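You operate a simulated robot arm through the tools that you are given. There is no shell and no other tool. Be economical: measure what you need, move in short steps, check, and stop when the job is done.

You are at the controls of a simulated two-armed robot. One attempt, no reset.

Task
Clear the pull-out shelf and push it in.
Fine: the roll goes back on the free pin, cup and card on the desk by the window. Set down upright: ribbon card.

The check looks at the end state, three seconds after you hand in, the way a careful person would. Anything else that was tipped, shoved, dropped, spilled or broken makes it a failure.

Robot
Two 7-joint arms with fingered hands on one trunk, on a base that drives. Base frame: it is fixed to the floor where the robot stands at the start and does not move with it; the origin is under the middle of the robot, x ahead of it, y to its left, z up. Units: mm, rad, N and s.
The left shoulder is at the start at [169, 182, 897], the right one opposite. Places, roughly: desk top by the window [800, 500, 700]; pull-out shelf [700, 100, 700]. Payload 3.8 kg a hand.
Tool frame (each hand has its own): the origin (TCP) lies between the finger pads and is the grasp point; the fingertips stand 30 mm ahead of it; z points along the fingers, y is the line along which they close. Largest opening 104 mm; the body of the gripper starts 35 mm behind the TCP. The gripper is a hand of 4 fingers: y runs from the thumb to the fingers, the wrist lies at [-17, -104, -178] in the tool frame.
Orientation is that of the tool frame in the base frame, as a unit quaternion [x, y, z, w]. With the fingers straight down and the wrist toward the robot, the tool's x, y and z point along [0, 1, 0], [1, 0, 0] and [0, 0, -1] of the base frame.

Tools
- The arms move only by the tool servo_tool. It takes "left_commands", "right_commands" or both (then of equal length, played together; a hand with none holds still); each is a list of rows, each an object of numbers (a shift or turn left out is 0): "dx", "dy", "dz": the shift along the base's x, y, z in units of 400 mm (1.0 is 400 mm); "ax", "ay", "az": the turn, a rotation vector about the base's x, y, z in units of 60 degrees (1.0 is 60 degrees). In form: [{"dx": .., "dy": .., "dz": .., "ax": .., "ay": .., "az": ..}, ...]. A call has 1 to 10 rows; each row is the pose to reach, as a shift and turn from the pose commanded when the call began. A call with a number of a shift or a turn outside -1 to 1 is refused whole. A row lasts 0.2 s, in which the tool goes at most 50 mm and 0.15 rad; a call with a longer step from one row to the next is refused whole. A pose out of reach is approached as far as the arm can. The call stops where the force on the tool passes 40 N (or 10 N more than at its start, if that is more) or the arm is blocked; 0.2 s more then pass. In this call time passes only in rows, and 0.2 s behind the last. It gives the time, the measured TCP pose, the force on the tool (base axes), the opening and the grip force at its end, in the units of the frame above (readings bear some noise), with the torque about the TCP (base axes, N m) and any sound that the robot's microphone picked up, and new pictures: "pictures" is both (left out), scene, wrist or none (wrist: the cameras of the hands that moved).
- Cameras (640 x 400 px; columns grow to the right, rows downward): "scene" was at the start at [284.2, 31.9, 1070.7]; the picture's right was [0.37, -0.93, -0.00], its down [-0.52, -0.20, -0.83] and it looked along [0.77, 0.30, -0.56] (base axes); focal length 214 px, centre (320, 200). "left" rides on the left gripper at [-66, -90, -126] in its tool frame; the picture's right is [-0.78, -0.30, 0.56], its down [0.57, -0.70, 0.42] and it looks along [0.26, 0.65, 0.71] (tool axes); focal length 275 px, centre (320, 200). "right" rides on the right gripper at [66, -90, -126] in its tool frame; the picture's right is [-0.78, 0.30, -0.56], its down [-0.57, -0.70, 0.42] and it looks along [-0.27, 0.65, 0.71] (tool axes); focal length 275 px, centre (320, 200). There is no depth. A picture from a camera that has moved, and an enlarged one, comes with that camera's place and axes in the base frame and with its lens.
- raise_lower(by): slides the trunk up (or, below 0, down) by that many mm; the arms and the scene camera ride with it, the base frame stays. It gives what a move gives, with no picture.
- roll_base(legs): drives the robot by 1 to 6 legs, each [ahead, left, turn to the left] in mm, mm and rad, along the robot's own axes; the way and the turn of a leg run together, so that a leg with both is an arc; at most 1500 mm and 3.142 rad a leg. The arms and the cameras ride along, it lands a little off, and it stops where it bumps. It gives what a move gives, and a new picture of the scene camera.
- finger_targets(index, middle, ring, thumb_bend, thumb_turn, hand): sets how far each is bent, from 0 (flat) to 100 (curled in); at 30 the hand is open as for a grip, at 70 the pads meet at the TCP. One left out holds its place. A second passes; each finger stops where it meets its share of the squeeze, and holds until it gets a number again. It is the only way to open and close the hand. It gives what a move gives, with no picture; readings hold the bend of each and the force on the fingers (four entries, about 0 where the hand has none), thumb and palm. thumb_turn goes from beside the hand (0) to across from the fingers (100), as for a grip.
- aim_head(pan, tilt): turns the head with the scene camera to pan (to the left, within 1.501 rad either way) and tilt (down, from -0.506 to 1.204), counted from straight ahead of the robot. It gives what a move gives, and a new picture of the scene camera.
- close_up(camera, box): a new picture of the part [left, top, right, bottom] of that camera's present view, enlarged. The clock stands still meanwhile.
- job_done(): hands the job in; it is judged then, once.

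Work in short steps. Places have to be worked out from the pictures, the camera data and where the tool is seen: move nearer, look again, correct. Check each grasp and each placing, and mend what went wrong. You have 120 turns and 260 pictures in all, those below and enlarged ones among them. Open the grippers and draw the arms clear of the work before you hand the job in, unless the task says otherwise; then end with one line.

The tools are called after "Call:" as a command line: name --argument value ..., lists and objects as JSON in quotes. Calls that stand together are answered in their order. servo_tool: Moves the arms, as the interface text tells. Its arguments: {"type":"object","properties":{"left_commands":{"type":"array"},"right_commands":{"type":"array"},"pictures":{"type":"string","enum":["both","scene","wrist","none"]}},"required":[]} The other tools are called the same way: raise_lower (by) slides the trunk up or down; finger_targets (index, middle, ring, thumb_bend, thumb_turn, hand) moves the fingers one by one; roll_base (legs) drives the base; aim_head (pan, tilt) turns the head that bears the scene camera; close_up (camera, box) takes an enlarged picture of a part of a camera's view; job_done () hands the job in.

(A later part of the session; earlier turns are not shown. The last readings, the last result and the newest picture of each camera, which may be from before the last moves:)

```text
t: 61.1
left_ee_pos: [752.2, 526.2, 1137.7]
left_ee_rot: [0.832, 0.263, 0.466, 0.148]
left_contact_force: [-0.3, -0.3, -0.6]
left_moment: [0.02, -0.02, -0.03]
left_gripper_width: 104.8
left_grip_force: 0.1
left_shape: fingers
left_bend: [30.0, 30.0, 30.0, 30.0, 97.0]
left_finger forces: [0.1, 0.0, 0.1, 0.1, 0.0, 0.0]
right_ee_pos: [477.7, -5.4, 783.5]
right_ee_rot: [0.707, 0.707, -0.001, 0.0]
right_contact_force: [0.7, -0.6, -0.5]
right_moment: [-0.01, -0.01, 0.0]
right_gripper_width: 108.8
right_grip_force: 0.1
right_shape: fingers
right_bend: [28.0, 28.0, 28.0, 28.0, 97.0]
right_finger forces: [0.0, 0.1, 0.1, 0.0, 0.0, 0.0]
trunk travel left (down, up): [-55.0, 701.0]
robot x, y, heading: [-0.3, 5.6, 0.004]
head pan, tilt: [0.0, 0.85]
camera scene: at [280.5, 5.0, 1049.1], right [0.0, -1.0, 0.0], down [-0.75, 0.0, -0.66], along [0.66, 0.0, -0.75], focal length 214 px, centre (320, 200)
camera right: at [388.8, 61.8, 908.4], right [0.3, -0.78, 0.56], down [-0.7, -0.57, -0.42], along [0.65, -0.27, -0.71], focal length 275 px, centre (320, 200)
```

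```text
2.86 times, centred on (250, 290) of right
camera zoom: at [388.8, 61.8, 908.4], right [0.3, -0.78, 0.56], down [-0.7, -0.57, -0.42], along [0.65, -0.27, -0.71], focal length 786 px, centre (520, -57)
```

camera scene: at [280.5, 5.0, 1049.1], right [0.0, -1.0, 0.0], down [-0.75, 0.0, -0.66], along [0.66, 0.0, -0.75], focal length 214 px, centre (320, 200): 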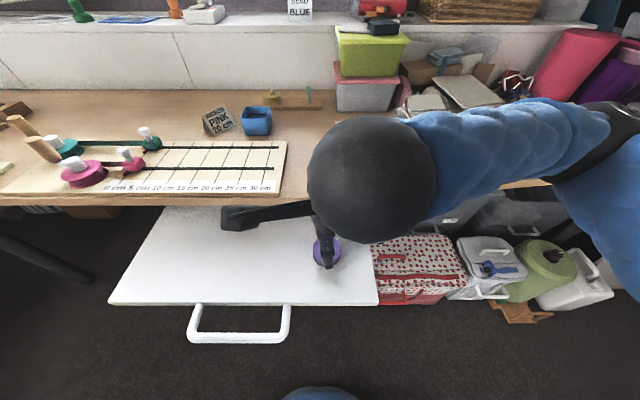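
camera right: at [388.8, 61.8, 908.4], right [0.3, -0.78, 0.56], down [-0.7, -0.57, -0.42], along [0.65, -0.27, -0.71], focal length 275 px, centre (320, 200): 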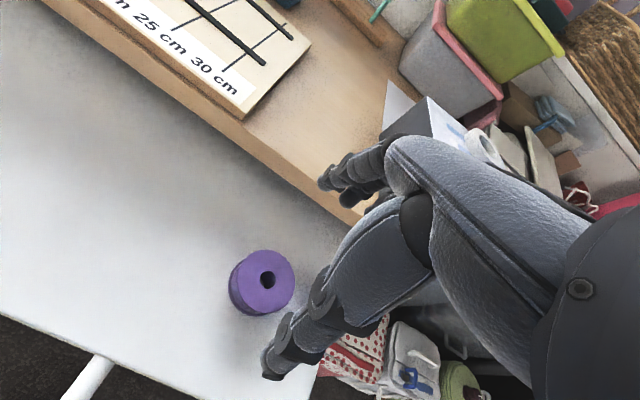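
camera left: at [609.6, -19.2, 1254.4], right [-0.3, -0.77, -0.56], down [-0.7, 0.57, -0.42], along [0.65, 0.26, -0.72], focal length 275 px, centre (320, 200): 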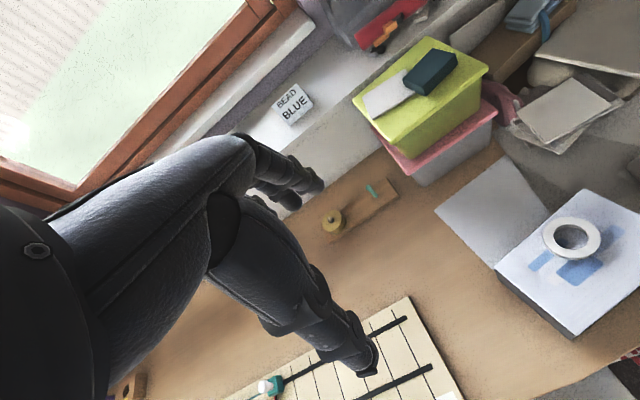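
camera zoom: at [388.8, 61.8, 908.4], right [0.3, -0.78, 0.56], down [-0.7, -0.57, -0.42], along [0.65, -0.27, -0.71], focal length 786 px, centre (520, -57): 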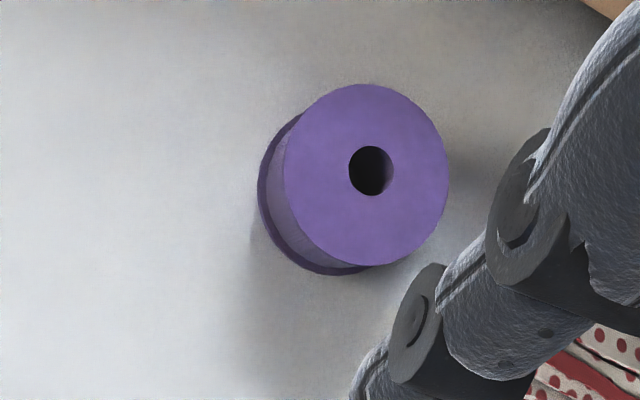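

Roll centre ≈(480,-6), top ≈690, ø≈50 mm. I descend around it to TCP z≈697 (tips well above the shelf).

Call:
servo_tool --right_commands '[{"dx": 0.016, "dy": -0.002, "dz": -0.08}, {"dx": 0.016, "dy": -0.002, "dz": -0.15}, {"dx": 0.016, "dy": -0.002, "dz": -0.216}]' --pictures "wrist"

Call:
finger_targets --hand "right" --index 42 --middle 42 --ring 42 --thumb_bend 42

Call:
close_up --camera "right" --box '[200, 140, 460, 400]'

```text
t: 61.9
left_ee_pos: [750.8, 527.1, 1138.4]
left_ee_rot: [0.831, 0.264, 0.466, 0.148]
left_contact_force: [1.3, 0.9, 0.1]
left_moment: [-0.01, 0.04, 0.01]
left_gripper_width: 104.7
left_grip_force: 0.0
left_shape: fingers
left_bend: [30.0, 30.0, 30.0, 30.0, 97.0]
left_finger forces: [0.1, 0.0, 0.1, 0.0, 0.1, 0.0]
right_ee_pos: [484.2, -6.2, 696.5]
right_ee_rot: [0.707, 0.708, 0.0, 0.0]
right_contact_force: [-0.3, -0.8, -0.1]
right_moment: [0.02, 0.0, -0.01]
right_gripper_width: 109.0
right_grip_force: 0.1
right_shape: fingers
right_bend: [28.0, 28.0, 28.0, 28.0, 97.0]
right_finger forces: [0.0, 0.0, 0.1, 0.0, 0.1, 0.0]
trunk travel left (down, up): [-55.0, 701.0]
robot x, y, heading: [0.6, 4.1, -0.003]
head pan, tilt: [0.0, 0.85]
camera right: at [395.0, 60.6, 822.3], right [0.3, -0.78, 0.56], down [-0.7, -0.57, -0.42], along [0.65, -0.26, -0.71], focal length 275 px, centre (320, 200)
```

right: 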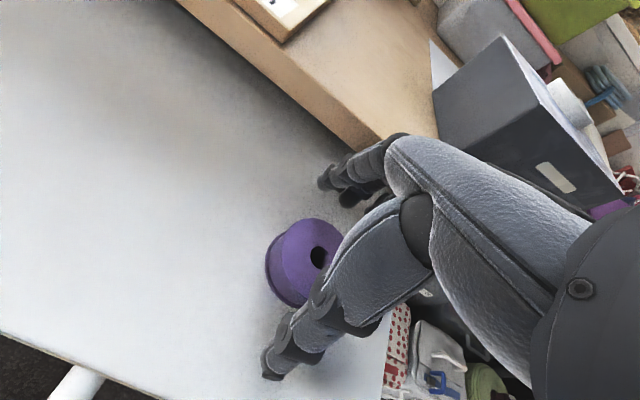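

```text
t: 62.9
left_ee_pos: [751.8, 526.4, 1138.3]
left_ee_rot: [0.831, 0.264, 0.466, 0.149]
left_contact_force: [0.0, -0.1, -1.0]
left_moment: [-0.02, 0.02, 0.01]
left_gripper_width: 104.6
left_grip_force: 0.1
left_shape: fingers
left_bend: [30.0, 30.0, 30.0, 30.0, 97.0]
left_finger forces: [0.0, 0.1, 0.0, 0.0, 0.0, 0.0]
right_ee_pos: [484.7, -6.5, 697.1]
right_ee_rot: [0.707, 0.707, -0.001, -0.001]
right_contact_force: [-0.2, 0.5, -0.9]
right_moment: [-0.02, -0.01, 0.0]
right_gripper_width: 75.2
right_grip_force: 0.0
right_shape: fingers
right_bend: [42.0, 42.0, 42.0, 42.0, 97.0]
right_finger forces: [0.0, 0.0, 0.0, 0.0, 0.1, 0.0]
trunk travel left (down, up): [-55.0, 701.0]
robot x, y, heading: [1.4, 2.0, 0.005]
head pan, tilt: [0.0, 0.85]
```

```text
1.54 times, centred on (330, 270) of right
camera zoom: at [395.1, 60.5, 822.8], right [0.3, -0.78, 0.56], down [-0.7, -0.57, -0.42], along [0.65, -0.26, -0.71], focal length 424 px, centre (305, 92)
```

zoom: 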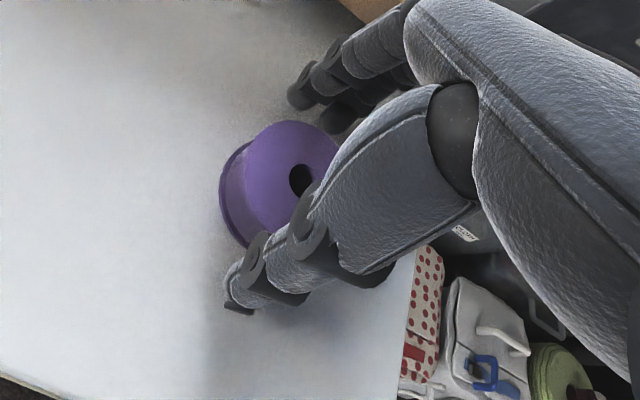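

Good alignment, no contact yet. I close further until the fingers hold the roll.

Call:
finger_targets --hand "right" --index 49 --middle 49 --ring 49 --thumb_bend 49

Call:
finger_targets --hand "right" --index 54 --middle 53 --ring 54 --thumb_bend 53

Call:
close_up --camera "right" --box '[200, 140, 460, 400]'

```text
t: 63.9
left_ee_pos: [751.1, 528.4, 1138.2]
left_ee_rot: [0.831, 0.264, 0.466, 0.149]
left_contact_force: [-0.4, -0.5, -0.5]
left_moment: [-0.01, 0.0, 0.03]
left_gripper_width: 104.5
left_grip_force: 0.1
left_shape: fingers
left_bend: [30.0, 30.0, 30.0, 30.0, 97.0]
left_finger forces: [0.0, 0.0, 0.0, 0.0, 0.1, 0.1]
right_ee_pos: [484.6, -6.2, 697.5]
right_ee_rot: [0.706, 0.708, -0.001, -0.001]
right_contact_force: [0.0, 0.4, -0.3]
right_moment: [-0.02, 0.01, 0.0]
right_gripper_width: 56.7
right_grip_force: 0.1
right_shape: fingers
right_bend: [49.0, 49.0, 49.0, 49.0, 97.0]
right_finger forces: [0.0, 0.0, 0.0, 0.0, 0.0, 0.0]
trunk travel left (down, up): [-55.0, 701.0]
robot x, y, heading: [-0.9, 4.7, 0.002]
head pan, tilt: [0.0, 0.85]
```

```text
t: 64.9
left_ee_pos: [751.3, 527.7, 1138.7]
left_ee_rot: [0.831, 0.264, 0.466, 0.149]
left_contact_force: [0.4, 0.0, -0.2]
left_moment: [0.03, 0.0, 0.01]
left_gripper_width: 104.6
left_grip_force: 0.0
left_shape: fingers
left_bend: [30.0, 30.0, 30.0, 30.0, 97.0]
left_finger forces: [0.0, 0.0, 0.2, 0.0, 0.0, 0.0]
right_ee_pos: [484.2, -6.9, 696.4]
right_ee_rot: [0.707, 0.707, -0.001, -0.001]
right_contact_force: [0.9, 0.1, 0.1]
right_moment: [0.05, -0.01, 0.03]
right_gripper_width: 46.8
right_grip_force: 0.7
right_shape: fingers
right_bend: [53.0, 53.0, 54.0, 52.0, 97.0]
right_finger forces: [0.6, 0.0, 0.1, 0.0, 0.7, 0.0]
trunk travel left (down, up): [-55.0, 701.0]
robot x, y, heading: [2.0, 5.1, 0.003]
head pan, tilt: [0.0, 0.85]
```

```text
1.54 times, centred on (330, 270) of right
camera zoom: at [395.1, 60.6, 822.8], right [0.3, -0.78, 0.56], down [-0.7, -0.57, -0.42], along [0.65, -0.26, -0.71], focal length 424 px, centre (305, 92)
```

zoom: 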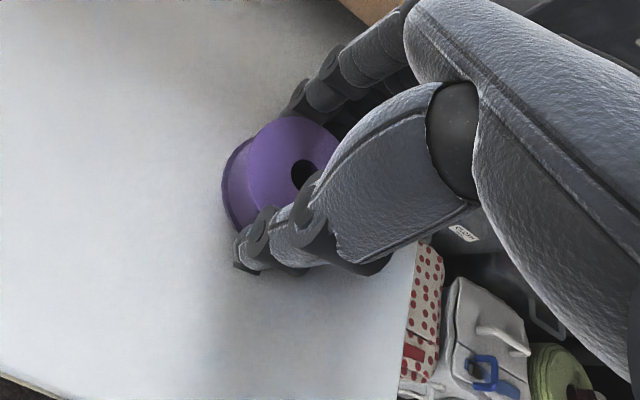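

Index and thumb just touch (width 47). I squeeze progressively with all fingers.

Call:
finger_targets --hand "right" --index 55 --middle 58 --ring 58 --thumb_bend 55

Call:
close_up --camera "right" --box '[200, 140, 460, 400]'

```text
t: 65.9
left_ee_pos: [751.2, 526.8, 1138.3]
left_ee_rot: [0.831, 0.264, 0.466, 0.149]
left_contact_force: [0.4, 0.4, -0.2]
left_moment: [-0.02, -0.02, 0.04]
left_gripper_width: 104.8
left_grip_force: 0.1
left_shape: fingers
left_bend: [30.0, 30.0, 30.0, 30.0, 97.0]
left_finger forces: [0.0, 0.0, 0.1, 0.0, 0.1, 0.0]
right_ee_pos: [484.4, -6.6, 697.2]
right_ee_rot: [0.706, 0.708, 0.0, 0.0]
right_contact_force: [0.0, 0.4, 0.5]
right_moment: [0.0, -0.02, 0.0]
right_gripper_width: 46.1
right_grip_force: 2.4
right_shape: fingers
right_bend: [54.0, 55.0, 57.0, 52.0, 97.0]
right_finger forces: [0.9, 1.9, 0.0, 0.0, 2.7, 0.0]
trunk travel left (down, up): [-55.0, 701.0]
robot x, y, heading: [1.1, 8.2, 0.003]
head pan, tilt: [0.0, 0.85]
```

```text
1.54 times, centred on (330, 270) of right
camera zoom: at [395.1, 60.5, 822.8], right [0.3, -0.78, 0.56], down [-0.7, -0.57, -0.42], along [0.65, -0.26, -0.71], focal length 424 px, centre (305, 92)
```

zoom: 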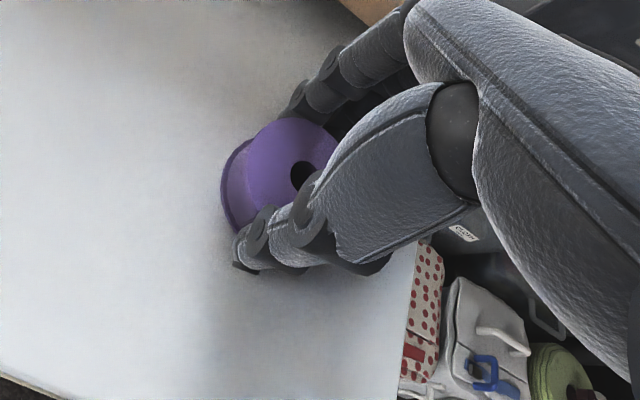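

A three-point hold forms (index, middle, thumb). I add some squeeze.

Call:
finger_targets --hand "right" --index 58 --middle 60 --ring 62 --thumb_bend 58

Call:
servo_tool --right_commands '[{"dz": 0.03}, {"dz": 0.08}]' --pictures "both"

Call:
close_up --camera "right" --box '[200, 140, 460, 400]'

```text
t: 66.9
left_ee_pos: [752.6, 527.4, 1137.4]
left_ee_rot: [0.831, 0.264, 0.466, 0.15]
left_contact_force: [0.2, 0.3, -0.5]
left_moment: [0.0, 0.0, -0.01]
left_gripper_width: 104.9
left_grip_force: 0.0
left_shape: fingers
left_bend: [30.0, 30.0, 30.0, 30.0, 97.0]
left_finger forces: [0.0, 0.0, 0.1, 0.1, 0.1, 0.1]
right_ee_pos: [484.2, -6.1, 697.4]
right_ee_rot: [0.707, 0.708, 0.0, -0.001]
right_contact_force: [-1.2, -0.5, -0.4]
right_moment: [-0.02, 0.02, 0.01]
right_gripper_width: 45.4
right_grip_force: 4.3
right_shape: fingers
right_bend: [55.0, 57.0, 62.0, 52.0, 97.0]
right_finger forces: [1.6, 3.3, 0.1, 0.0, 4.9, 0.0]
trunk travel left (down, up): [-55.0, 701.0]
robot x, y, heading: [2.3, 3.7, 0.001]
head pan, tilt: [0.0, 0.85]
```

```text
t: 67.5
left_ee_pos: [751.6, 525.9, 1138.1]
left_ee_rot: [0.831, 0.265, 0.467, 0.148]
left_contact_force: [-0.1, 0.1, -1.3]
left_moment: [0.0, 0.02, 0.0]
left_gripper_width: 104.5
left_grip_force: 0.1
left_shape: fingers
left_bend: [30.0, 30.0, 30.0, 30.0, 97.0]
left_finger forces: [0.1, 0.0, 0.1, 0.1, 0.1, 0.1]
right_ee_pos: [484.8, -7.1, 728.6]
right_ee_rot: [0.707, 0.708, -0.001, -0.001]
right_contact_force: [0.3, 0.4, 0.2]
right_moment: [-0.03, -0.01, -0.01]
right_gripper_width: 45.0
right_grip_force: 4.5
right_shape: fingers
right_bend: [55.0, 57.0, 62.0, 52.0, 97.0]
right_finger forces: [1.7, 3.2, 0.0, 0.0, 5.0, 0.0]
trunk travel left (down, up): [-55.0, 701.0]
robot x, y, heading: [4.6, 1.8, -0.0]
head pan, tilt: [0.0, 0.85]
camera scene: at [280.1, 5.0, 1049.3], right [0.0, -1.0, 0.0], down [-0.75, 0.0, -0.66], along [0.66, 0.0, -0.75], focal length 214 px, centre (320, 200)
camera right: at [395.0, 60.8, 854.7], right [0.3, -0.78, 0.56], down [-0.7, -0.57, -0.42], along [0.65, -0.26, -0.71], focal length 275 px, centre (320, 200)
```

scene: 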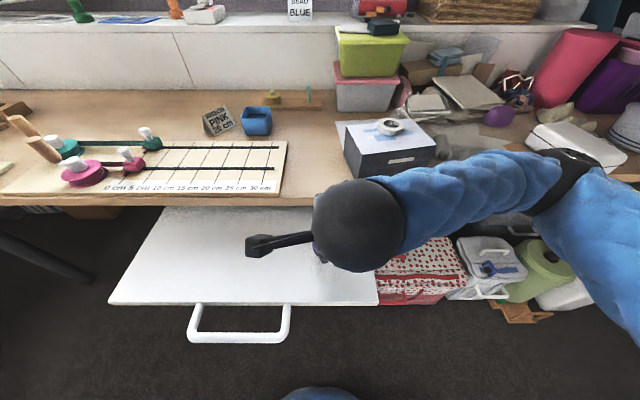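
right: 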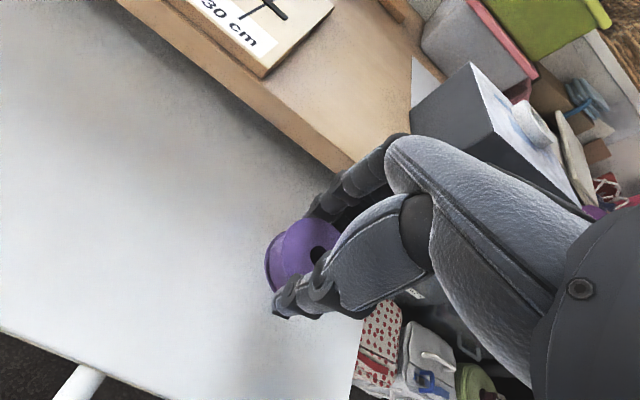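

```text
1.54 times, centred on (330, 270) of right
camera zoom: at [395.0, 60.8, 854.7], right [0.3, -0.78, 0.56], down [-0.7, -0.57, -0.42], along [0.65, -0.26, -0.71], focal length 424 px, centre (305, 92)
```

zoom: 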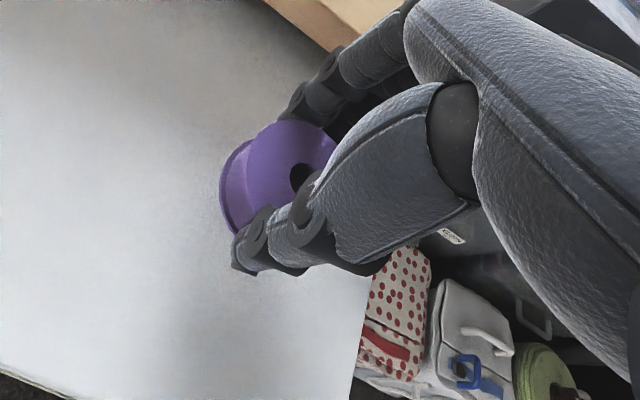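

The roll is lifted level. Because the pin is only reachable after the shelf is in and the base can move up, I set the roll temporarily on the free desk spot near (685,22), right of the board.

Call:
servo_tool --right_commands '[{"dz": 0.1}, {"dz": 0.2}, {"dx": 0.05, "dy": 0.02, "dz": 0.26}, {"dx": 0.16, "dy": 0.03, "dz": 0.26}, {"dx": 0.27, "dy": 0.05, "dz": 0.26}, {"dx": 0.38, "dy": 0.065, "dz": 0.26}, {"dx": 0.5, "dy": 0.073, "dz": 0.25}, {"dx": 0.5, "dy": 0.073, "dz": 0.18}, {"dx": 0.5, "dy": 0.073, "dz": 0.1}]' --pictures "both"

Call:
close_up --camera "scene" --box '[250, 90, 410, 210]'

```text
t: 69.5
left_ee_pos: [751.6, 528.3, 1137.2]
left_ee_rot: [0.831, 0.265, 0.466, 0.148]
left_contact_force: [-0.4, 0.2, 0.1]
left_moment: [0.02, 0.0, 0.0]
left_gripper_width: 104.6
left_grip_force: 0.1
left_shape: fingers
left_bend: [30.0, 30.0, 30.0, 30.0, 97.0]
left_finger forces: [0.0, 0.1, 0.0, 0.0, 0.0, 0.0]
right_ee_pos: [684.4, 22.1, 768.6]
right_ee_rot: [0.707, 0.707, -0.001, 0.0]
right_contact_force: [0.3, 0.7, -0.9]
right_moment: [0.01, 0.0, 0.0]
right_gripper_width: 45.2
right_grip_force: 4.6
right_shape: fingers
right_bend: [55.0, 57.0, 62.0, 52.0, 97.0]
right_finger forces: [1.7, 3.1, 0.0, 0.2, 4.9, 0.1]
trunk travel left (down, up): [-55.0, 701.0]
robot x, y, heading: [0.3, 5.9, -0.001]
head pan, tilt: [0.0, 0.85]
camera scene: at [280.5, 5.0, 1049.1], right [0.0, -1.0, 0.0], down [-0.75, 0.0, -0.66], along [0.66, 0.0, -0.75], focal length 214 px, centre (320, 200)
camera right: at [594.4, 90.0, 894.1], right [0.3, -0.78, 0.56], down [-0.7, -0.57, -0.42], along [0.65, -0.27, -0.71], focal length 275 px, centre (320, 200)
```

scene: 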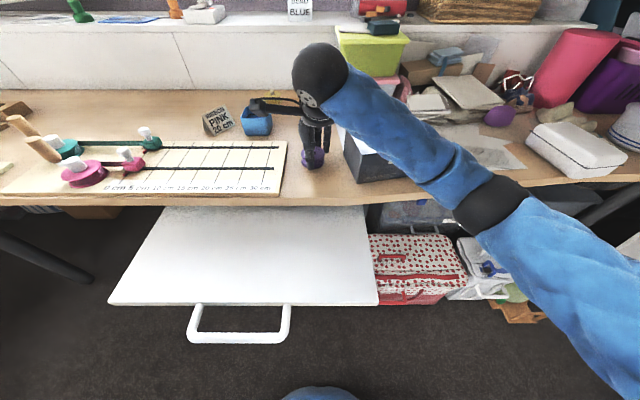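
right: 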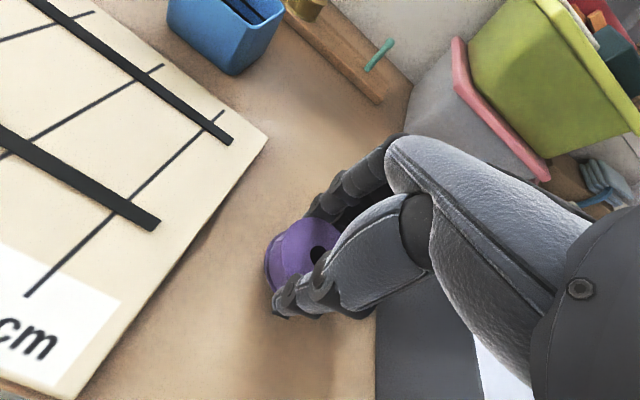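

```text
3.33 times, centred on (330, 150) of scene
camera zoom: at [280.5, 5.0, 1049.1], right [0.0, -1.0, 0.0], down [-0.75, 0.0, -0.66], along [0.66, 0.0, -0.75], focal length 715 px, centre (287, 367)
```

zoom: 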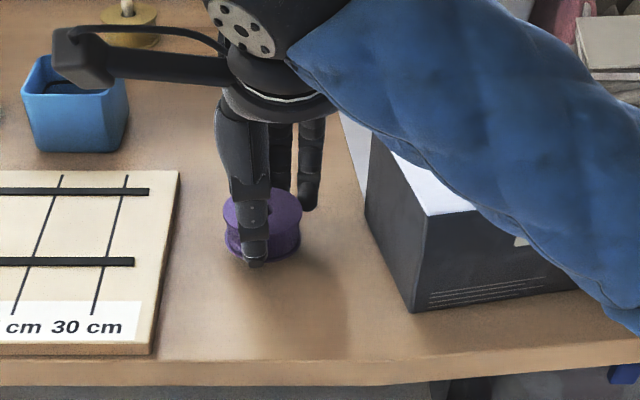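

Spot is free. I lower to contact (expected TCP ≈756).

Call:
servo_tool --right_commands '[{"dz": -0.013}, {"dz": -0.025}]' --pictures "none"

Call:
servo_tool --right_commands '[{"dz": -0.005}]' --pictures "none"

```text
t: 70.1
left_ee_pos: [752.3, 528.0, 1138.0]
left_ee_rot: [0.831, 0.264, 0.466, 0.149]
left_contact_force: [-0.5, -0.5, 0.4]
left_moment: [0.01, 0.04, -0.01]
left_gripper_width: 104.6
left_grip_force: 0.1
left_shape: fingers
left_bend: [30.0, 30.0, 30.0, 30.0, 97.0]
left_finger forces: [0.0, 0.0, 0.1, 0.1, 0.1, 0.1]
right_ee_pos: [684.9, 24.2, 758.8]
right_ee_rot: [0.706, 0.708, -0.001, -0.001]
right_contact_force: [-0.1, -0.6, 0.0]
right_moment: [0.02, 0.02, 0.01]
right_gripper_width: 45.4
right_grip_force: 5.0
right_shape: fingers
right_bend: [55.0, 57.0, 62.0, 52.0, 97.0]
right_finger forces: [1.6, 3.2, 0.0, 0.1, 5.0, 0.1]
trunk travel left (down, up): [-55.0, 701.0]
robot x, y, heading: [0.9, 6.6, 0.003]
head pan, tilt: [0.0, 0.85]
```

```text
t: 70.5
left_ee_pos: [750.6, 527.0, 1137.8]
left_ee_rot: [0.831, 0.264, 0.466, 0.149]
left_contact_force: [-0.1, 0.1, 0.2]
left_moment: [0.03, 0.03, 0.02]
left_gripper_width: 104.7
left_grip_force: 0.1
left_shape: fingers
left_bend: [30.0, 30.0, 30.0, 30.0, 97.0]
left_finger forces: [0.0, 0.0, 0.0, 0.0, 0.0, 0.1]
right_ee_pos: [685.2, 21.9, 756.9]
right_ee_rot: [0.706, 0.708, -0.001, -0.001]
right_contact_force: [-0.5, 0.0, 0.0]
right_moment: [0.0, 0.03, 0.0]
right_gripper_width: 45.5
right_grip_force: 4.7
right_shape: fingers
right_bend: [55.0, 57.0, 62.0, 52.0, 97.0]
right_finger forces: [1.8, 3.2, 0.0, 0.1, 5.0, 0.0]
trunk travel left (down, up): [-55.0, 701.0]
robot x, y, heading: [-2.9, 6.5, 0.001]
head pan, tilt: [0.0, 0.85]
```

Call:
servo_tool --right_commands '[{"dz": -0.005}]' --pictures "none"

Call:
servo_tool --right_commands '[{"dz": -0.005}]' --pictures "none"

```text
t: 70.9
left_ee_pos: [751.0, 526.5, 1138.2]
left_ee_rot: [0.831, 0.265, 0.466, 0.149]
left_contact_force: [-0.4, 0.3, 0.8]
left_moment: [0.01, 0.0, 0.01]
left_gripper_width: 104.6
left_grip_force: 0.0
left_shape: fingers
left_bend: [30.0, 30.0, 30.0, 30.0, 97.0]
left_finger forces: [0.0, 0.1, 0.0, 0.0, 0.0, 0.0]
right_ee_pos: [684.0, 22.8, 757.0]
right_ee_rot: [0.707, 0.707, 0.001, -0.001]
right_contact_force: [-0.4, 0.0, 2.8]
right_moment: [-0.01, 0.04, 0.0]
right_gripper_width: 45.4
right_grip_force: 5.0
right_shape: fingers
right_bend: [55.0, 57.0, 62.0, 52.0, 97.0]
right_finger forces: [1.5, 3.3, 0.0, 0.0, 5.2, 0.0]
trunk travel left (down, up): [-55.0, 701.0]
robot x, y, heading: [-3.4, 5.3, 0.003]
head pan, tilt: [0.0, 0.85]
```

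```text
t: 71.3
left_ee_pos: [751.2, 526.7, 1138.2]
left_ee_rot: [0.831, 0.264, 0.467, 0.15]
left_contact_force: [0.6, 0.2, -0.8]
left_moment: [-0.02, -0.03, 0.01]
left_gripper_width: 104.7
left_grip_force: 0.0
left_shape: fingers
left_bend: [30.0, 30.0, 30.0, 30.0, 97.0]
left_finger forces: [0.0, 0.0, 0.0, 0.0, 0.1, 0.0]
right_ee_pos: [685.2, 23.2, 755.9]
right_ee_rot: [0.707, 0.707, 0.001, 0.0]
right_contact_force: [0.9, 0.2, 8.3]
right_moment: [-0.01, -0.05, 0.01]
right_gripper_width: 45.1
right_grip_force: 5.8
right_shape: fingers
right_bend: [55.0, 57.0, 62.0, 52.0, 97.0]
right_finger forces: [2.0, 4.3, 0.0, 0.1, 5.2, 0.0]
trunk travel left (down, up): [-55.0, 701.0]
robot x, y, heading: [0.9, 8.4, -0.001]
head pan, tilt: [0.0, 0.85]
```

The roll is down (8 N). I release it, open just enough, rise, and retract.

Call:
finger_targets --hand "right" --index 46 --middle 46 --ring 46 --thumb_bend 46

Call:
finger_targets --hand "right" --index 36 --middle 36 --ring 36 --thumb_bend 36

Call:
servo_tool --right_commands '[{"dz": 0.06}, {"dz": 0.16}, {"dz": 0.26}, {"dx": -0.1, "dy": -0.02, "dz": 0.28}, {"dx": -0.22, "dy": -0.04, "dz": 0.28}, {"dx": -0.34, "dy": -0.06, "dz": 0.28}, {"dx": -0.46, "dy": -0.08, "dz": 0.28}]' --pictures "scene"

Call:
close_up --camera "scene" --box '[190, 90, 370, 210]'

```text
t: 72.3
left_ee_pos: [750.1, 527.9, 1138.5]
left_ee_rot: [0.831, 0.264, 0.467, 0.149]
left_contact_force: [-0.5, -0.1, -0.7]
left_moment: [-0.02, -0.05, 0.02]
left_gripper_width: 104.7
left_grip_force: 0.1
left_shape: fingers
left_bend: [30.0, 30.0, 30.0, 30.0, 97.0]
left_finger forces: [0.1, 0.0, 0.0, 0.0, 0.0, 0.1]
right_ee_pos: [684.4, 22.3, 753.8]
right_ee_rot: [0.707, 0.707, -0.001, 0.0]
right_contact_force: [-1.9, 0.0, 5.6]
right_moment: [-0.04, -0.11, 0.0]
right_gripper_width: 63.7
right_grip_force: 2.4
right_shape: fingers
right_bend: [46.0, 48.0, 46.0, 46.0, 97.0]
right_finger forces: [0.0, 5.2, 0.0, 0.0, 0.0, 0.0]
trunk travel left (down, up): [-55.0, 701.0]
robot x, y, heading: [0.9, 5.6, 0.002]
head pan, tilt: [0.0, 0.85]
```

```text
t: 73.3
left_ee_pos: [753.2, 526.4, 1137.3]
left_ee_rot: [0.831, 0.265, 0.467, 0.148]
left_contact_force: [0.0, -0.5, -0.2]
left_moment: [0.01, -0.02, -0.01]
left_gripper_width: 104.4
left_grip_force: 0.0
left_shape: fingers
left_bend: [30.0, 30.0, 30.0, 30.0, 97.0]
left_finger forces: [0.1, 0.0, 0.0, 0.0, 0.0, 0.1]
right_ee_pos: [685.2, 22.7, 753.6]
right_ee_rot: [0.707, 0.708, 0.0, -0.001]
right_contact_force: [-0.4, 1.0, -0.1]
right_moment: [0.03, 0.0, -0.01]
right_gripper_width: 89.4
right_grip_force: 0.1
right_shape: fingers
right_bend: [36.0, 36.0, 36.0, 36.0, 97.0]
right_finger forces: [0.0, 0.0, 0.0, 0.0, 0.0, 0.0]
trunk travel left (down, up): [-55.0, 701.0]
robot x, y, heading: [-0.4, 7.4, -0.002]
head pan, tilt: [0.0, 0.85]
```

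```text
t: 74.9
left_ee_pos: [750.6, 527.0, 1138.4]
left_ee_rot: [0.831, 0.264, 0.467, 0.149]
left_contact_force: [0.8, 0.7, 0.4]
left_moment: [0.01, 0.02, 0.01]
left_gripper_width: 105.0
left_grip_force: 0.0
left_shape: fingers
left_bend: [30.0, 30.0, 30.0, 30.0, 97.0]
left_finger forces: [0.0, 0.0, 0.0, 0.1, 0.0, 0.0]
right_ee_pos: [499.6, -9.8, 864.4]
right_ee_rot: [0.707, 0.707, -0.001, 0.0]
right_contact_force: [-0.5, -0.5, 0.1]
right_moment: [0.03, 0.01, 0.02]
right_gripper_width: 89.4
right_grip_force: 0.1
right_shape: fingers
right_bend: [36.0, 36.0, 36.0, 36.0, 97.0]
right_finger forces: [0.1, 0.0, 0.0, 0.0, 0.1, 0.1]
trunk travel left (down, up): [-55.0, 701.0]
robot x, y, heading: [2.4, 3.3, 0.003]
head pan, tilt: [0.0, 0.85]
camera scene: at [279.8, 5.0, 1049.4], right [0.0, -1.0, 0.0], down [-0.75, 0.0, -0.66], along [0.66, 0.0, -0.75], focal length 214 px, centre (320, 200)
```

scene: 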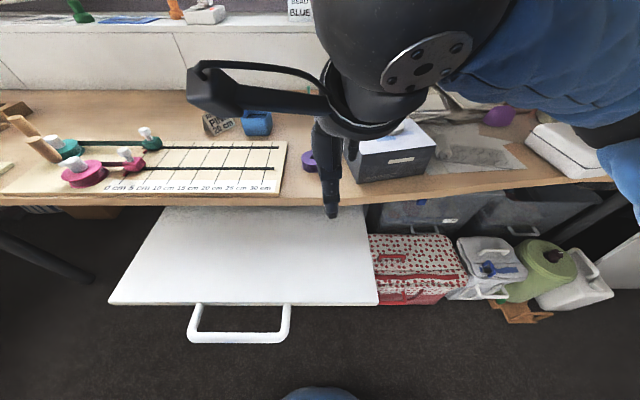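

```text
3.33 times, centred on (280, 150) of scene
camera zoom: at [279.8, 5.0, 1049.4], right [0.0, -1.0, 0.0], down [-0.75, 0.0, -0.66], along [0.66, 0.0, -0.75], focal length 715 px, centre (453, 367)
```

zoom: 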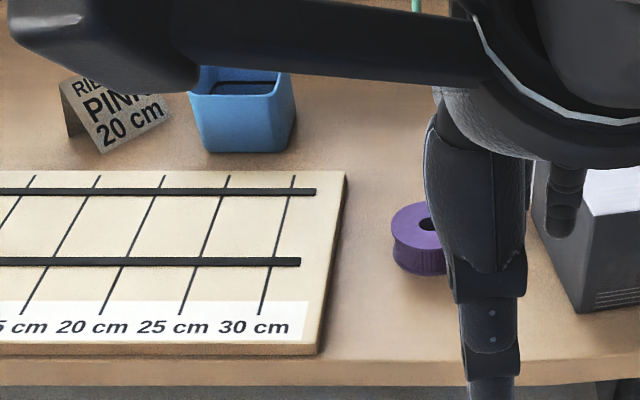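

The roll stands on the desk. I back the base 200 mm to make room for pushing the shelf with tilted, closed fingers.

Call:
roll_base --legs '[[-200, 0, 0]]'

Call:
finger_targets --hand "right" --index 68 --middle 68 --ring 68 --thumb_bend 68

```text
t: 76.5
left_ee_pos: [550.8, 527.7, 1139.0]
left_ee_rot: [0.831, 0.264, 0.467, 0.148]
left_contact_force: [-0.6, -0.5, 0.1]
left_moment: [0.0, 0.03, 0.0]
left_gripper_width: 105.0
left_grip_force: 0.0
left_shape: fingers
left_bend: [30.0, 30.0, 30.0, 30.0, 97.0]
left_finger forces: [0.0, 0.1, 0.0, 0.1, 0.0, 0.0]
right_ee_pos: [300.9, -8.8, 863.0]
right_ee_rot: [0.707, 0.708, 0.0, 0.0]
right_contact_force: [-0.3, 1.0, 0.4]
right_moment: [0.01, 0.01, 0.01]
right_gripper_width: 89.5
right_grip_force: 0.0
right_shape: fingers
right_bend: [36.0, 36.0, 36.0, 36.0, 97.0]
right_finger forces: [0.0, 0.1, 0.1, 0.0, 0.0, 0.1]
trunk travel left (down, up): [-55.0, 701.0]
robot x, y, heading: [-198.9, 4.2, 0.004]
head pan, tilt: [0.0, 0.85]
camera scene: at [79.5, 4.9, 1049.4], right [0.0, -1.0, 0.0], down [-0.75, 0.0, -0.66], along [0.66, 0.0, -0.75], focal length 214 px, centre (320, 200)
```

scene: 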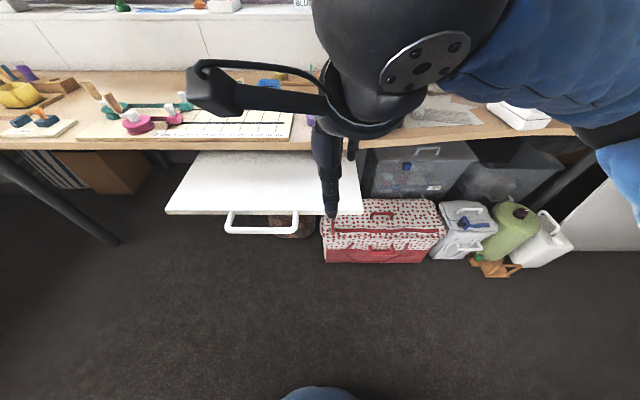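

```text
t: 77.5
left_ee_pos: [551.0, 528.3, 1137.2]
left_ee_rot: [0.831, 0.265, 0.466, 0.149]
left_contact_force: [0.3, -0.1, -0.4]
left_moment: [0.02, -0.03, -0.01]
left_gripper_width: 104.6
left_grip_force: 0.1
left_shape: fingers
left_bend: [30.0, 30.0, 30.0, 30.0, 97.0]
left_finger forces: [0.0, 0.0, 0.0, 0.0, 0.1, 0.0]
right_ee_pos: [301.5, -10.2, 863.0]
right_ee_rot: [0.706, 0.708, 0.0, -0.001]
right_contact_force: [-0.4, 0.8, -0.6]
right_moment: [0.02, 0.02, -0.02]
right_gripper_width: 8.6
right_grip_force: 0.0
right_shape: fingers
right_bend: [68.0, 68.0, 68.0, 68.0, 97.0]
right_finger forces: [0.0, 0.0, 0.0, 0.0, 0.0, 0.0]
trunk travel left (down, up): [-55.0, 701.0]
robot x, y, heading: [-202.6, 1.9, 0.011]
head pan, tilt: [0.0, 0.85]
```

I need a bit more room for the tilted hand, so I back up another 120 mm, then tilt the hand forward 45°.

Call:
roll_base --legs '[[-120, 0, 0]]'

Call:
servo_tool --right_commands '[{"dx": 0.07, "dz": -0.05, "ay": -0.12}, {"dx": 0.14, "dz": -0.1, "ay": -0.25}, {"dx": 0.21, "dz": -0.15, "ay": -0.38}, {"dx": 0.28, "dz": -0.2, "ay": -0.51}, {"dx": 0.33, "dz": -0.25, "ay": -0.64}, {"dx": 0.37, "dz": -0.3, "ay": -0.75}]' --pictures "both"

```text
t: 78.8
left_ee_pos: [462.2, 534.1, 1138.5]
left_ee_rot: [0.83, 0.268, 0.467, 0.146]
left_contact_force: [0.8, 0.5, 0.7]
left_moment: [-0.01, 0.04, -0.01]
left_gripper_width: 104.6
left_grip_force: 0.1
left_shape: fingers
left_bend: [30.0, 30.0, 30.0, 30.0, 97.0]
left_finger forces: [0.0, 0.0, 0.0, 0.0, 0.0, 0.0]
right_ee_pos: [217.0, -3.2, 862.6]
right_ee_rot: [0.703, 0.711, 0.0, -0.001]
right_contact_force: [-0.8, -0.9, -0.1]
right_moment: [0.08, -0.01, 0.0]
right_gripper_width: 8.2
right_grip_force: 0.1
right_shape: fingers
right_bend: [68.0, 68.0, 68.0, 68.0, 97.0]
right_finger forces: [0.0, 0.0, 0.0, 0.1, 0.1, 0.1]
trunk travel left (down, up): [-55.0, 701.0]
robot x, y, heading: [-280.1, 5.6, 0.013]
head pan, tilt: [0.0, 0.85]
camera scene: at [-4.7, 8.5, 1049.1], right [0.01, -1.0, 0.0], down [-0.75, -0.01, -0.66], along [0.66, 0.01, -0.75], focal length 214 px, centre (320, 200)
```

scene: 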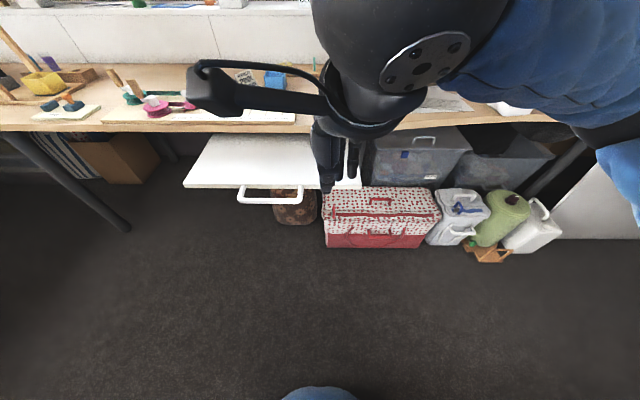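

```text
t: 80.2
left_ee_pos: [462.7, 534.6, 1138.3]
left_ee_rot: [0.83, 0.268, 0.467, 0.146]
left_contact_force: [0.0, 0.8, -0.3]
left_moment: [0.05, 0.01, 0.03]
left_gripper_width: 104.7
left_grip_force: 0.0
left_shape: fingers
left_bend: [30.0, 30.0, 30.0, 30.0, 97.0]
left_finger forces: [0.0, 0.0, 0.1, 0.1, 0.0, 0.0]
right_ee_pos: [364.2, -3.3, 743.2]
right_ee_rot: [0.651, 0.656, 0.268, 0.273]
right_contact_force: [-0.5, -0.1, -0.2]
right_moment: [0.02, 0.0, 0.01]
right_gripper_width: 7.8
right_grip_force: 0.0
right_shape: fingers
right_bend: [68.0, 68.0, 68.0, 68.0, 97.0]
right_finger forces: [0.0, 0.0, 0.0, 0.0, 0.0, 0.0]
trunk travel left (down, up): [-55.0, 701.0]
robot x, y, heading: [-286.2, 2.2, 0.007]
head pan, tilt: [0.0, 0.85]
camera scene: at [-4.7, 8.5, 1049.1], right [0.01, -1.0, 0.0], down [-0.75, -0.01, -0.66], along [0.66, 0.01, -0.75], focal length 214 px, centre (320, 200)
camera right: at [210.9, 62.3, 768.0], right [-0.18, -0.77, 0.61], down [-0.19, -0.58, -0.79], along [0.96, -0.26, -0.04], focal length 275 px, centre (320, 200)
```

scene: 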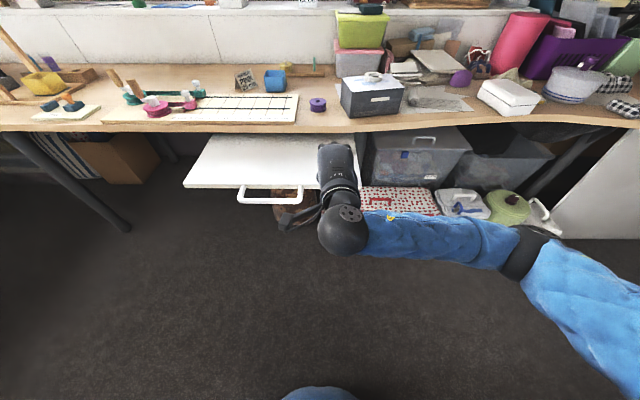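
right: 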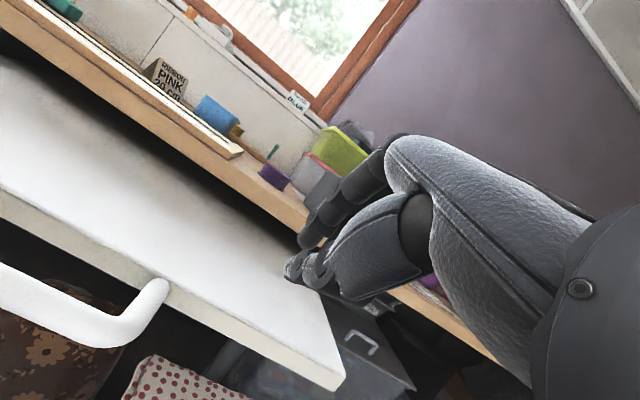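

The hand is tilted with closed fingers, just above the shelf front. I move back ~25 mm, then down in front of the shelf's edge, right of the handle.

Call:
servo_tool --right_commands '[{"dx": -0.06, "dy": -0.03}, {"dx": -0.09, "dy": -0.04, "dz": -0.05}, {"dx": -0.09, "dy": -0.04, "dz": -0.13}, {"dx": -0.09, "dy": -0.04, "dz": -0.2}]' --pictures "both"

Call:
close_up --camera "scene" --box '[180, 110, 420, 260]'

```text
t: 81.2
left_ee_pos: [462.9, 534.9, 1138.1]
left_ee_rot: [0.83, 0.267, 0.467, 0.147]
left_contact_force: [0.0, 0.6, 0.9]
left_moment: [0.03, -0.01, 0.0]
left_gripper_width: 104.9
left_grip_force: 0.0
left_shape: fingers
left_bend: [30.0, 30.0, 30.0, 30.0, 97.0]
left_finger forces: [0.1, 0.0, 0.0, 0.0, 0.1, 0.0]
right_ee_pos: [326.7, -20.1, 664.1]
right_ee_rot: [0.65, 0.656, 0.269, 0.273]
right_contact_force: [-0.5, 0.4, 0.3]
right_moment: [0.01, 0.01, -0.04]
right_gripper_width: 7.9
right_grip_force: 0.1
right_shape: fingers
right_bend: [68.0, 68.0, 68.0, 68.0, 97.0]
right_finger forces: [0.1, 0.0, 0.0, 0.0, 0.0, 0.0]
trunk travel left (down, up): [-55.0, 701.0]
robot x, y, heading: [-284.7, 4.4, 0.008]
head pan, tilt: [0.0, 0.85]
camera scene: at [-4.9, 8.5, 1049.2], right [0.01, -1.0, 0.0], down [-0.75, -0.01, -0.66], along [0.66, 0.01, -0.75], focal length 214 px, centre (320, 200)
camera right: at [174.8, 46.9, 688.4], right [-0.18, -0.77, 0.61], down [-0.19, -0.58, -0.79], along [0.96, -0.26, -0.04], focal length 275 px, centre (320, 200)
```

scene: 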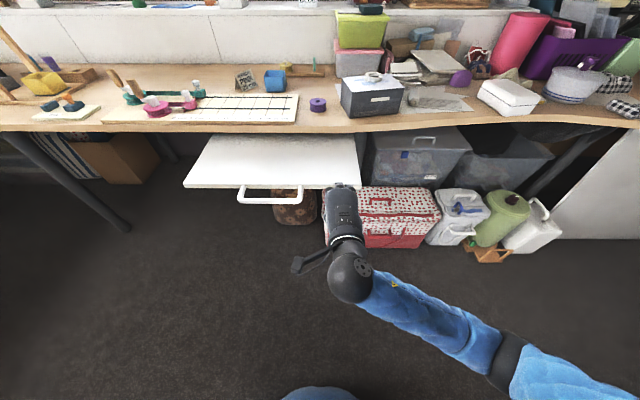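
right: 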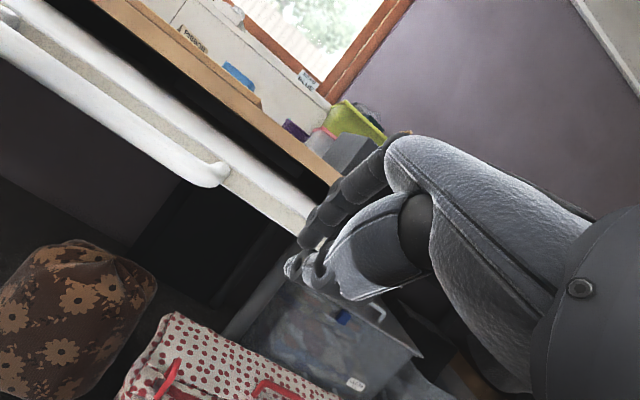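

```text
2.67 times, centred on (300, 185) of scene
camera zoom: at [-4.9, 8.5, 1049.2], right [0.01, -1.0, 0.0], down [-0.75, -0.01, -0.66], along [0.66, 0.01, -0.75], focal length 572 px, centre (373, 240)
```

zoom: 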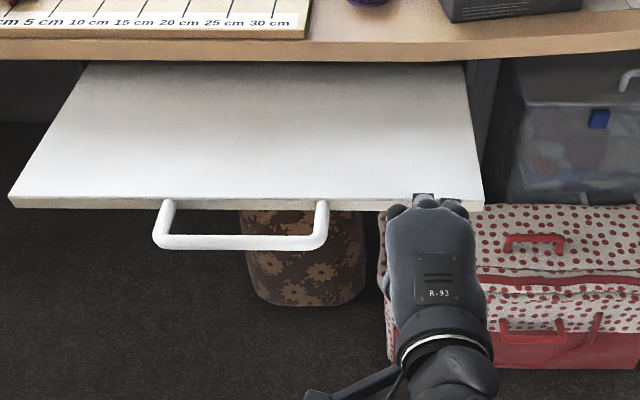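

The fist is in front of the edge. I nudge slightly left and push forward ~120 mm in 15 mm rows.

Call:
servo_tool --right_commands '[{"dx": 0.02, "dy": 0.03}, {"dx": 0.06, "dy": 0.03}, {"dx": 0.1, "dy": 0.03}, {"dx": 0.135, "dy": 0.03}, {"dx": 0.17, "dy": 0.03}, {"dx": 0.205, "dy": 0.03}, {"dx": 0.24, "dy": 0.03}, {"dx": 0.275, "dy": 0.03}, {"dx": 0.31, "dy": 0.03}]' --pictures "both"

Call:
close_up --camera "scene" --box '[180, 60, 420, 210]'

```text
t: 83.2
left_ee_pos: [460.6, 534.3, 1136.1]
left_ee_rot: [0.83, 0.268, 0.466, 0.147]
left_contact_force: [0.0, -0.2, 0.7]
left_moment: [-0.01, 0.01, -0.02]
left_gripper_width: 104.7
left_grip_force: 0.1
left_shape: fingers
left_bend: [30.0, 30.0, 30.0, 30.0, 97.0]
left_finger forces: [0.0, 0.0, 0.1, 0.0, 0.0, 0.0]
right_ee_pos: [451.1, -7.8, 663.8]
right_ee_rot: [0.651, 0.656, 0.268, 0.272]
right_contact_force: [-1.0, 0.9, -0.9]
right_moment: [0.04, 0.01, 0.01]
right_gripper_width: 7.8
right_grip_force: 0.4
right_shape: fingers
right_bend: [68.0, 69.0, 68.0, 68.0, 97.0]
right_finger forces: [0.0, 1.5, 0.0, 0.0, 0.0, 0.0]
trunk travel left (down, up): [-55.0, 701.0]
robot x, y, heading: [-282.2, -2.6, 0.009]
head pan, tilt: [0.0, 0.85]
camera scene: at [-5.0, 8.5, 1049.2], right [0.01, -1.0, 0.0], down [-0.75, -0.01, -0.66], along [0.66, 0.01, -0.75], focal length 214 px, centre (320, 200)
camera right: at [299.1, 58.8, 688.1], right [-0.18, -0.77, 0.61], down [-0.19, -0.58, -0.79], along [0.96, -0.26, -0.05], focal length 275 px, centre (320, 200)
```

scene: 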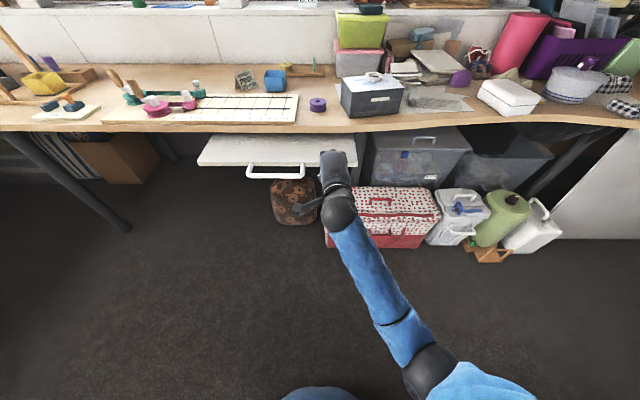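
right: 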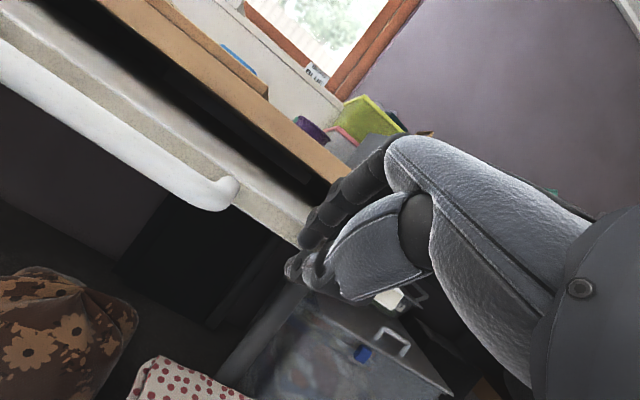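

```text
2.67 times, centred on (300, 135) of scene
camera zoom: at [-5.0, 8.5, 1049.2], right [0.01, -1.0, 0.0], down [-0.75, -0.01, -0.66], along [0.66, 0.01, -0.75], focal length 572 px, centre (373, 373)
```

zoom: 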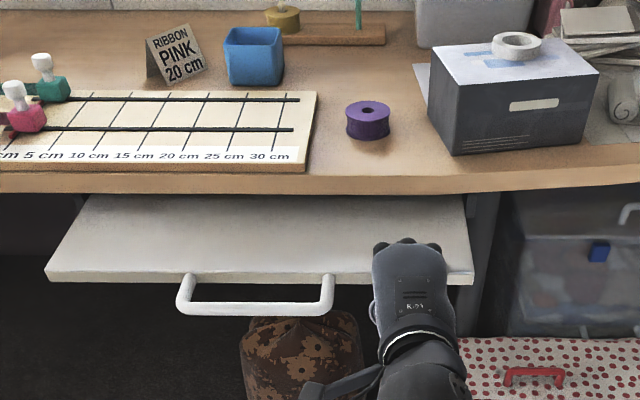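

The shelf slides easily; its front edge is now at x≈486. I push on in smaller rows toward flush, letting the force stop it if it bottoms out.

Call:
servo_tool --right_commands '[{"dx": 0.03}, {"dx": 0.06}, {"dx": 0.09}, {"dx": 0.12}, {"dx": 0.15}, {"dx": 0.18}, {"dx": 0.205}]' --pictures "both"

Call:
close_up --camera "scene" --box '[180, 60, 420, 210]'

```text
t: 84.8
left_ee_pos: [461.7, 534.2, 1138.0]
left_ee_rot: [0.83, 0.268, 0.467, 0.147]
left_contact_force: [-0.3, -0.8, 1.2]
left_moment: [-0.02, 0.01, 0.02]
left_gripper_width: 104.8
left_grip_force: 0.0
left_shape: fingers
left_bend: [30.0, 30.0, 30.0, 30.0, 97.0]
left_finger forces: [0.1, 0.1, 0.0, 0.1, 0.1, 0.0]
right_ee_pos: [534.4, -8.0, 663.3]
right_ee_rot: [0.651, 0.656, 0.269, 0.272]
right_contact_force: [-2.5, 0.0, 0.5]
right_moment: [-0.05, 0.0, -0.03]
right_gripper_width: 7.1
right_grip_force: 1.5
right_shape: fingers
right_bend: [69.0, 69.0, 68.0, 68.0, 97.0]
right_finger forces: [0.4, 1.8, 0.0, 0.0, 0.1, 0.0]
trunk travel left (down, up): [-55.0, 701.0]
robot x, y, heading: [-285.2, 7.3, 0.01]
head pan, tilt: [0.0, 0.85]
camera scene: at [-5.1, 8.4, 1049.3], right [0.01, -1.0, 0.0], down [-0.75, -0.01, -0.66], along [0.66, 0.01, -0.75], focal length 214 px, centre (320, 200)
camera right: at [381.2, 58.9, 688.7], right [-0.18, -0.77, 0.61], down [-0.19, -0.58, -0.79], along [0.96, -0.26, -0.05], focal length 275 px, centre (320, 200)
```

scene: 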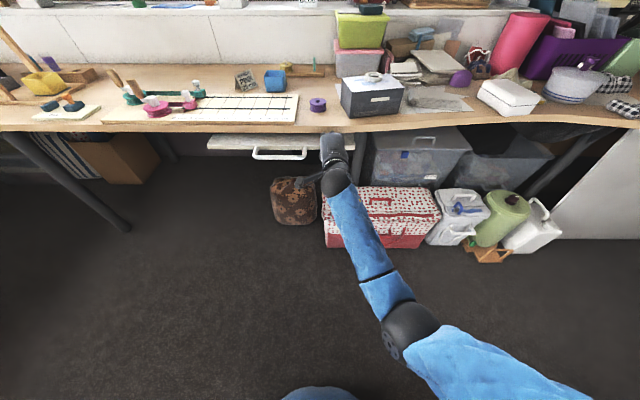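
right: 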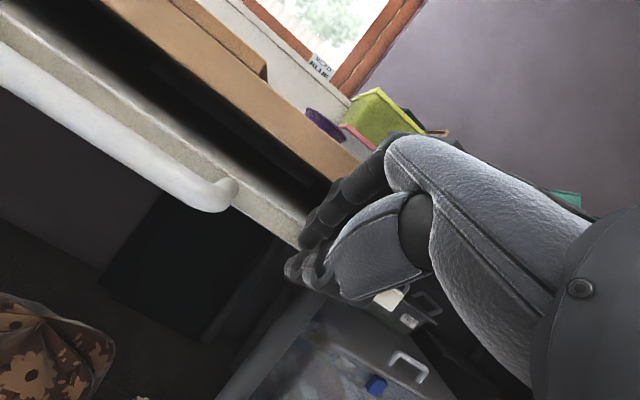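

```text
2.67 times, centred on (300, 135) of scene
camera zoom: at [-5.1, 8.4, 1049.3], right [0.01, -1.0, 0.0], down [-0.75, -0.01, -0.66], along [0.66, 0.01, -0.75], focal length 572 px, centre (373, 373)
```

zoom: 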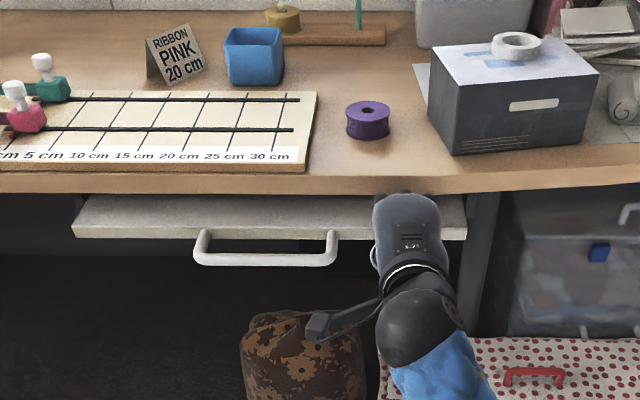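

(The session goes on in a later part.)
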